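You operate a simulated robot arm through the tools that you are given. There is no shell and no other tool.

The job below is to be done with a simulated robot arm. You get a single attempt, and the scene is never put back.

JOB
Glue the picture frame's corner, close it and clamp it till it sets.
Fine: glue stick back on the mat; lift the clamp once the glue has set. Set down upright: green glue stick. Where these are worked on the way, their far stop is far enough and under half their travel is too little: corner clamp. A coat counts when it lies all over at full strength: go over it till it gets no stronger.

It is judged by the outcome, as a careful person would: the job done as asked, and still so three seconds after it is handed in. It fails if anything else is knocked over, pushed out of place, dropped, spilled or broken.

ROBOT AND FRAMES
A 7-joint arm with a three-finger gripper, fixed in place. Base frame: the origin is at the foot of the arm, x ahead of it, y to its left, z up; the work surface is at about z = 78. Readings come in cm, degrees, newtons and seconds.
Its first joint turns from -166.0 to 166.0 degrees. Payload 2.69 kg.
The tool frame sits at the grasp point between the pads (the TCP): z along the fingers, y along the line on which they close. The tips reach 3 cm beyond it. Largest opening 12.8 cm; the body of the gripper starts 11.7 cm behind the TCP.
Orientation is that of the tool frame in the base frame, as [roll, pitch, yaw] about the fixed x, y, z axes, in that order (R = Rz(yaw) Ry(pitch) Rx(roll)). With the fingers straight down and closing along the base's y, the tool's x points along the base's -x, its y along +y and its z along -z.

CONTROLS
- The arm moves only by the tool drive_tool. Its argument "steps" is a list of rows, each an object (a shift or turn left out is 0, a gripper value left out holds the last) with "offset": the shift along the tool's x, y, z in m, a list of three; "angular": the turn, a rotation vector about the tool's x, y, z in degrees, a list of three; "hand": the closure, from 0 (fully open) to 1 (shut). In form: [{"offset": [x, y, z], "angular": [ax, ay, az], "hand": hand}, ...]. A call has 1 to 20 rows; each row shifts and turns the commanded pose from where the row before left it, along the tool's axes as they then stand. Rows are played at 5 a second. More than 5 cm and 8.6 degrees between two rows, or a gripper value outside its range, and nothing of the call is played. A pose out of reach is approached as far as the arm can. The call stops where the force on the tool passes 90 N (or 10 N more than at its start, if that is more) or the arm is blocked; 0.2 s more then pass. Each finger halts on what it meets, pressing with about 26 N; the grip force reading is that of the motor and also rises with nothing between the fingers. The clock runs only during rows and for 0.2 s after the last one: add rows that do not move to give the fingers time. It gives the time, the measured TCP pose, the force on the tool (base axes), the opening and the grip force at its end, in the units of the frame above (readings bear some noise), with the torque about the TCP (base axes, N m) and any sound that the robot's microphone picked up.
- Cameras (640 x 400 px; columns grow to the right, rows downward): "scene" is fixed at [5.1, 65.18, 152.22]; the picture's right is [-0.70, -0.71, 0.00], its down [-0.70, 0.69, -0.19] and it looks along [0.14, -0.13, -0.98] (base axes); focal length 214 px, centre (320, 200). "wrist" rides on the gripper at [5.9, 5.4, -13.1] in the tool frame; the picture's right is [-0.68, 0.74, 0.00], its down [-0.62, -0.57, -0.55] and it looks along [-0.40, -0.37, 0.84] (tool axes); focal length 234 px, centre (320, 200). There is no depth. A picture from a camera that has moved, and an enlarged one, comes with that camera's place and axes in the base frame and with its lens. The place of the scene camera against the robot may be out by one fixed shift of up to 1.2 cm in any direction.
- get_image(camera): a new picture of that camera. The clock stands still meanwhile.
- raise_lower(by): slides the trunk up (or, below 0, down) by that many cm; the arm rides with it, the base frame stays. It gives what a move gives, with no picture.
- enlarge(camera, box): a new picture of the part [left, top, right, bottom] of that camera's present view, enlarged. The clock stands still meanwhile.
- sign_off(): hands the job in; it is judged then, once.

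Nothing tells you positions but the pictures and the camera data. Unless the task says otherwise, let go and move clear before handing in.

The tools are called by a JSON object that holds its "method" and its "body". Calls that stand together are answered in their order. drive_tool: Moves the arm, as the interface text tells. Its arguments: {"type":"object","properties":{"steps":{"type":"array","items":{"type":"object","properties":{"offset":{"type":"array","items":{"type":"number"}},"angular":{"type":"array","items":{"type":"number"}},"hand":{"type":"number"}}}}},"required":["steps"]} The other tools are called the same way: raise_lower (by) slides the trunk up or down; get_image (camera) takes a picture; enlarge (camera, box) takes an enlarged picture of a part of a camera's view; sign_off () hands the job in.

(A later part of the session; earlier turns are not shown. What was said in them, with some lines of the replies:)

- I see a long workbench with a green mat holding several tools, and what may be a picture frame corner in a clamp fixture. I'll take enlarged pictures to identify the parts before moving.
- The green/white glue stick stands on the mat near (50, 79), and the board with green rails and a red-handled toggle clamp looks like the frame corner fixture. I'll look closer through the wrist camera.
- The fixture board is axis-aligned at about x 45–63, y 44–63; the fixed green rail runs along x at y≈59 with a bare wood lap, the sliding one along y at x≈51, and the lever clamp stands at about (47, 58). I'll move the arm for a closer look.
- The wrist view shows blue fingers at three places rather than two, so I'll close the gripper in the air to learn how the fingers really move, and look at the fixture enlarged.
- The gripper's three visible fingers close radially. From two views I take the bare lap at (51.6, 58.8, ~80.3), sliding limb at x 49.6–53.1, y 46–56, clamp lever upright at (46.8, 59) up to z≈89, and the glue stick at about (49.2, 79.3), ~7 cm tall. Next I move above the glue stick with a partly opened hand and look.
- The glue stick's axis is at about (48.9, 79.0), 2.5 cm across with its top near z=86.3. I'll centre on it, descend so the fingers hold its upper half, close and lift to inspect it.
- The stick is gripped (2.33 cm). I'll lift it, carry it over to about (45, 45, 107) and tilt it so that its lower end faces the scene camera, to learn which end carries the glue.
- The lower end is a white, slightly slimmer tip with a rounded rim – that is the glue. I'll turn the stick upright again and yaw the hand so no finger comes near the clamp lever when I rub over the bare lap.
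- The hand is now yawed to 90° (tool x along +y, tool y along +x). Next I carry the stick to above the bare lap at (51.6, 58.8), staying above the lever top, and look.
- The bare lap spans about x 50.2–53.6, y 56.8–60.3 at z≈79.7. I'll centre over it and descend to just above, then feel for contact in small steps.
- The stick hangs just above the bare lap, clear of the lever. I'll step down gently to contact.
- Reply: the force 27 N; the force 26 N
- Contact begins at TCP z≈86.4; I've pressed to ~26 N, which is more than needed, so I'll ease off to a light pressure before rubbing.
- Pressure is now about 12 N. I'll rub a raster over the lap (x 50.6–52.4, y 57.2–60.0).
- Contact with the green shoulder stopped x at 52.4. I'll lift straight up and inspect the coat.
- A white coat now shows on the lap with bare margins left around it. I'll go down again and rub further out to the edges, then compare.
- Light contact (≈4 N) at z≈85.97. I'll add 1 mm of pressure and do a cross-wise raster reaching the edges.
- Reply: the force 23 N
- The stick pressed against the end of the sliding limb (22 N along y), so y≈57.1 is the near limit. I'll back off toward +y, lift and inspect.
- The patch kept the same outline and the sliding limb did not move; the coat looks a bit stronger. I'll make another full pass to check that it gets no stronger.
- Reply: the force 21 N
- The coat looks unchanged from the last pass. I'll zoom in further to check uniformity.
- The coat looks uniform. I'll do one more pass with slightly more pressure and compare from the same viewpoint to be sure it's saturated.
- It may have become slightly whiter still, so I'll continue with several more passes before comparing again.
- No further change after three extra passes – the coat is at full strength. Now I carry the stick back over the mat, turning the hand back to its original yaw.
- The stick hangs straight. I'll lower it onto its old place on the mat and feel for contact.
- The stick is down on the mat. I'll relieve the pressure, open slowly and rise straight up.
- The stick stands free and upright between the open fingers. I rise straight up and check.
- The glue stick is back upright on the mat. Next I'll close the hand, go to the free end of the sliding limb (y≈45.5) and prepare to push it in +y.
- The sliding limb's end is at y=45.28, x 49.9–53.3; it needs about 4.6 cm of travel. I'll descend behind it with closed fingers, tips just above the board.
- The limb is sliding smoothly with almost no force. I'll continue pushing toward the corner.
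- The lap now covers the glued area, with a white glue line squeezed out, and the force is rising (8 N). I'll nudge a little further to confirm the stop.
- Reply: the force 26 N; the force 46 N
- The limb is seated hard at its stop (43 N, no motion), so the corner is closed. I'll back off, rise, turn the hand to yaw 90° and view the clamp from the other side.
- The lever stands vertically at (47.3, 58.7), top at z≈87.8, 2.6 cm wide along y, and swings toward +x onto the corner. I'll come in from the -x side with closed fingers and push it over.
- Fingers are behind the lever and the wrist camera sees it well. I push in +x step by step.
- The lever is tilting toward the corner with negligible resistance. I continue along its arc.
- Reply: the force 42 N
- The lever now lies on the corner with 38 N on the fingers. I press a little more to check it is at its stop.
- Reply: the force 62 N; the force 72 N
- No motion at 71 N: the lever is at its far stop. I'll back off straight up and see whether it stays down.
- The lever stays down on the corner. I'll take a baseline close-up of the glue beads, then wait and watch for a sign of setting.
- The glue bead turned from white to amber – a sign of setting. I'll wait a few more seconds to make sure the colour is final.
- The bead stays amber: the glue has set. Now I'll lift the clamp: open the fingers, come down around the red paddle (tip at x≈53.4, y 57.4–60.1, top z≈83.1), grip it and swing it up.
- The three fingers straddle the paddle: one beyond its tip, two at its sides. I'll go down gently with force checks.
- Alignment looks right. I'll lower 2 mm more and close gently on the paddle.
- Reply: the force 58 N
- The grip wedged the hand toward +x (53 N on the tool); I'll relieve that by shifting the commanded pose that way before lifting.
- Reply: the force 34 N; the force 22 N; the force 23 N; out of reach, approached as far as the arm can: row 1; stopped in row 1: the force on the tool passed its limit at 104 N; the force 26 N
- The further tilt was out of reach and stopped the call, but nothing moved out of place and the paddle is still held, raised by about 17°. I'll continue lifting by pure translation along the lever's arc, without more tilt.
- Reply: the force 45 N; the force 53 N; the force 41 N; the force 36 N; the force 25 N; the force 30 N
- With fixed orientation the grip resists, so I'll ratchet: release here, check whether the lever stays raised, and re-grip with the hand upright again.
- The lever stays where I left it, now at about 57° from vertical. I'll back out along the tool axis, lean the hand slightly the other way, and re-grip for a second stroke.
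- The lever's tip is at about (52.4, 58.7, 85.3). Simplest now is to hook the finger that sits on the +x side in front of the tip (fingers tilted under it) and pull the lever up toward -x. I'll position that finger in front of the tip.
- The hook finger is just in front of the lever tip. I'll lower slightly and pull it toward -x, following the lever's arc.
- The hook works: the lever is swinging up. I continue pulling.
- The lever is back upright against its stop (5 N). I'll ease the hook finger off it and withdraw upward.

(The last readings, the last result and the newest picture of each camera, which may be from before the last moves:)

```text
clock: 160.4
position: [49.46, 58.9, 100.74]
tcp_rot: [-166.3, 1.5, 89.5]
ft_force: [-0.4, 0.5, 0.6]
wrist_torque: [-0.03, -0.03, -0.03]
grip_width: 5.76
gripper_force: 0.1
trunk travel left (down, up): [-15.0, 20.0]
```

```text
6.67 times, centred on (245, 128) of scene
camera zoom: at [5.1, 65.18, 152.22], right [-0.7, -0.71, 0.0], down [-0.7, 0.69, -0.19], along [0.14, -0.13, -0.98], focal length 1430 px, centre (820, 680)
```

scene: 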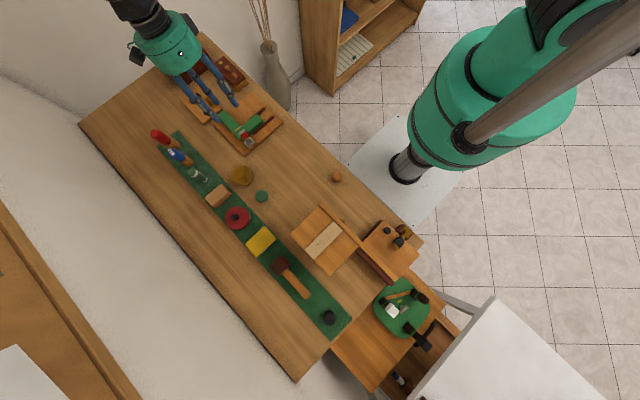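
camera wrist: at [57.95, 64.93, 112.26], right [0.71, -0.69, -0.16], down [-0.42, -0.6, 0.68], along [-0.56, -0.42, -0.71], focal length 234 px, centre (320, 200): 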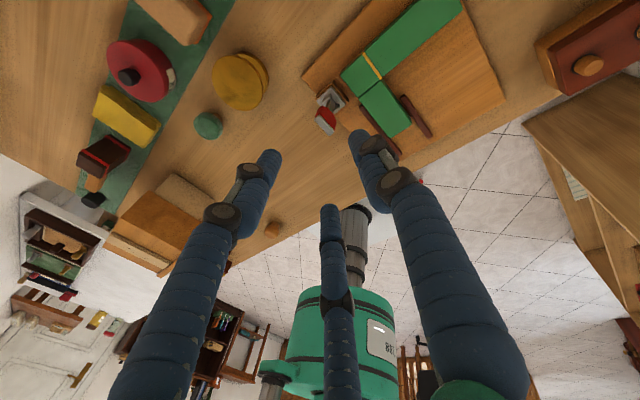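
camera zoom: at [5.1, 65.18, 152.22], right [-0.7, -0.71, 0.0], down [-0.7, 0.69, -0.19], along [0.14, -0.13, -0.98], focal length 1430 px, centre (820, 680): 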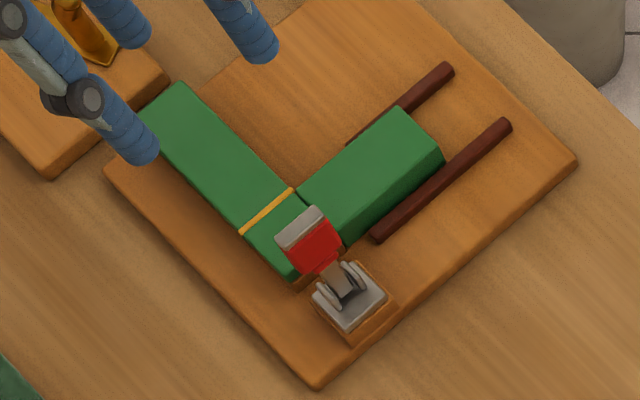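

The clamp lever is upright again, the corner is closed with an amber set glue line, and the glue stick stands on the mat. I'll raise the hand well clear, wait, and make a last check.

{"method": "drive_tool", "body": {"steps": [{"offset": [0, 0, -0.04]}, {"offset": [0, 0, -0.04]}, {"offset": [0, 0, -0.03], "angular": [-7, 0, 0]}, {"angular": [-7, 0, 0]}, {}, {}, {}, {}, {}, {}]}}

{"method": "get_image", "body": {"camera": "scene"}}

{"method": "enlarge", "body": {"camera": "scene", "box": [140, 90, 300, 210]}}

{"method": "get_image", "body": {"camera": "wrist"}}

```text
clock: 162.6
position: [52.28, 59.14, 111.51]
tcp_rot: [179.7, 1.5, 89.6]
ft_force: [0.2, -0.2, -0.6]
wrist_torque: [-0.01, 0.0, 0.0]
grip_width: 5.75
gripper_force: 0.1
trunk travel left (down, up): [-15.0, 20.0]
```

```text
taken
```

scene: 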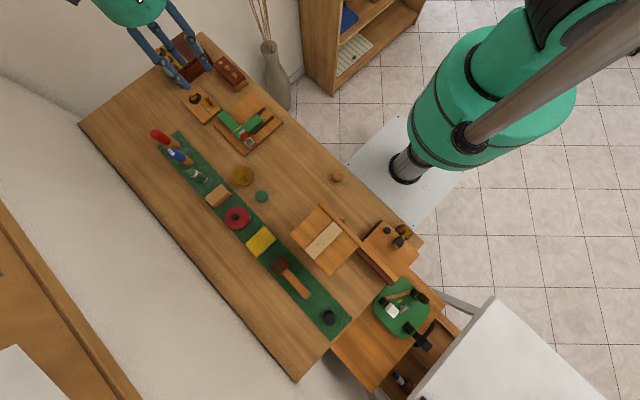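

```text
3.33 times, centred on (220, 150) of scene
camera zoom: at [5.1, 65.18, 152.22], right [-0.7, -0.71, 0.0], down [-0.7, 0.69, -0.19], along [0.14, -0.13, -0.98], focal length 715 px, centre (653, 367)
```

zoom: 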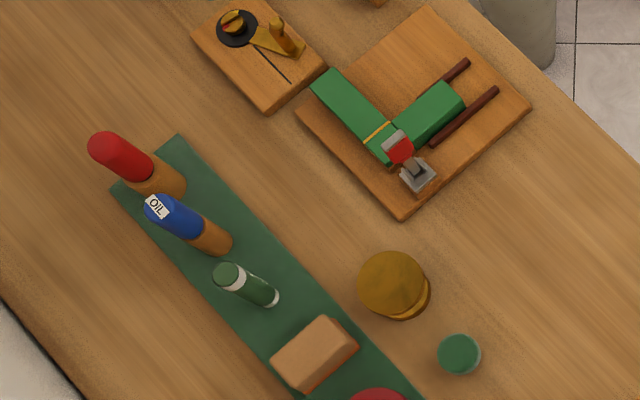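

```text
taken
camera wrist: at [57.57, 65.32, 124.61], right [0.73, -0.68, 0.02], down [-0.57, -0.6, 0.56], along [-0.37, -0.42, -0.83], focal length 234 px, centre (320, 200)
```

wrist: 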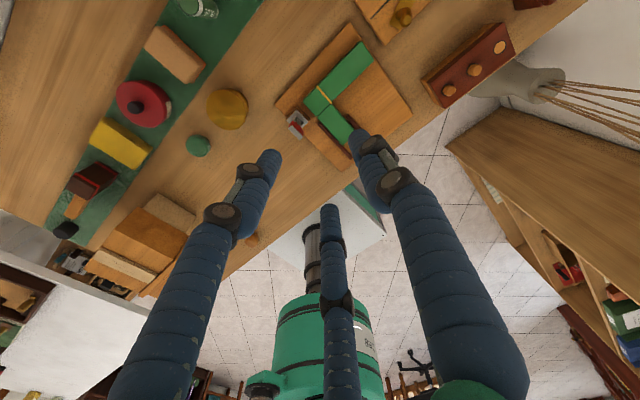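

Final check: the corner is glued (amber, set), closed flush, and the clamp lever is upright. The glue stick stands upright at its place on the mat, nothing else has moved, and the hand is well clear. I'm handing the job in.

{"method": "sign_off", "body": {}}

```text
The job is handed in.
```

The frame corner is glued, closed and set, and I've handed the job in.

- **Glue:** I rubbed the glue stick over the bare joint until three extra passes made no visible difference. The white patch stops a few millimetres short of the bare wood's edge. Its outline stayed the same even when I rubbed past it, so I took it as the full area to coat.
- **Closing:** I pushed the sliding piece in until it met its stop; a further push of about 43 N didn't move it.
- **Clamping:** I pressed the lever down to its far stop. I left it there about 26 seconds, until the squeezed-out glue had turned from white to amber and stopped changing.
- **Clamp lifted:** The lever is upright again, as it started. One move during the lift went out of the arm's reach and stopped at 104 N. In the pictures afterwards, nothing had moved out of place.
- **Glue stick:** It stands upright on the mat where it was.

In the last pictures, everything else on the bench is where it started, and the hand is clear of the table.
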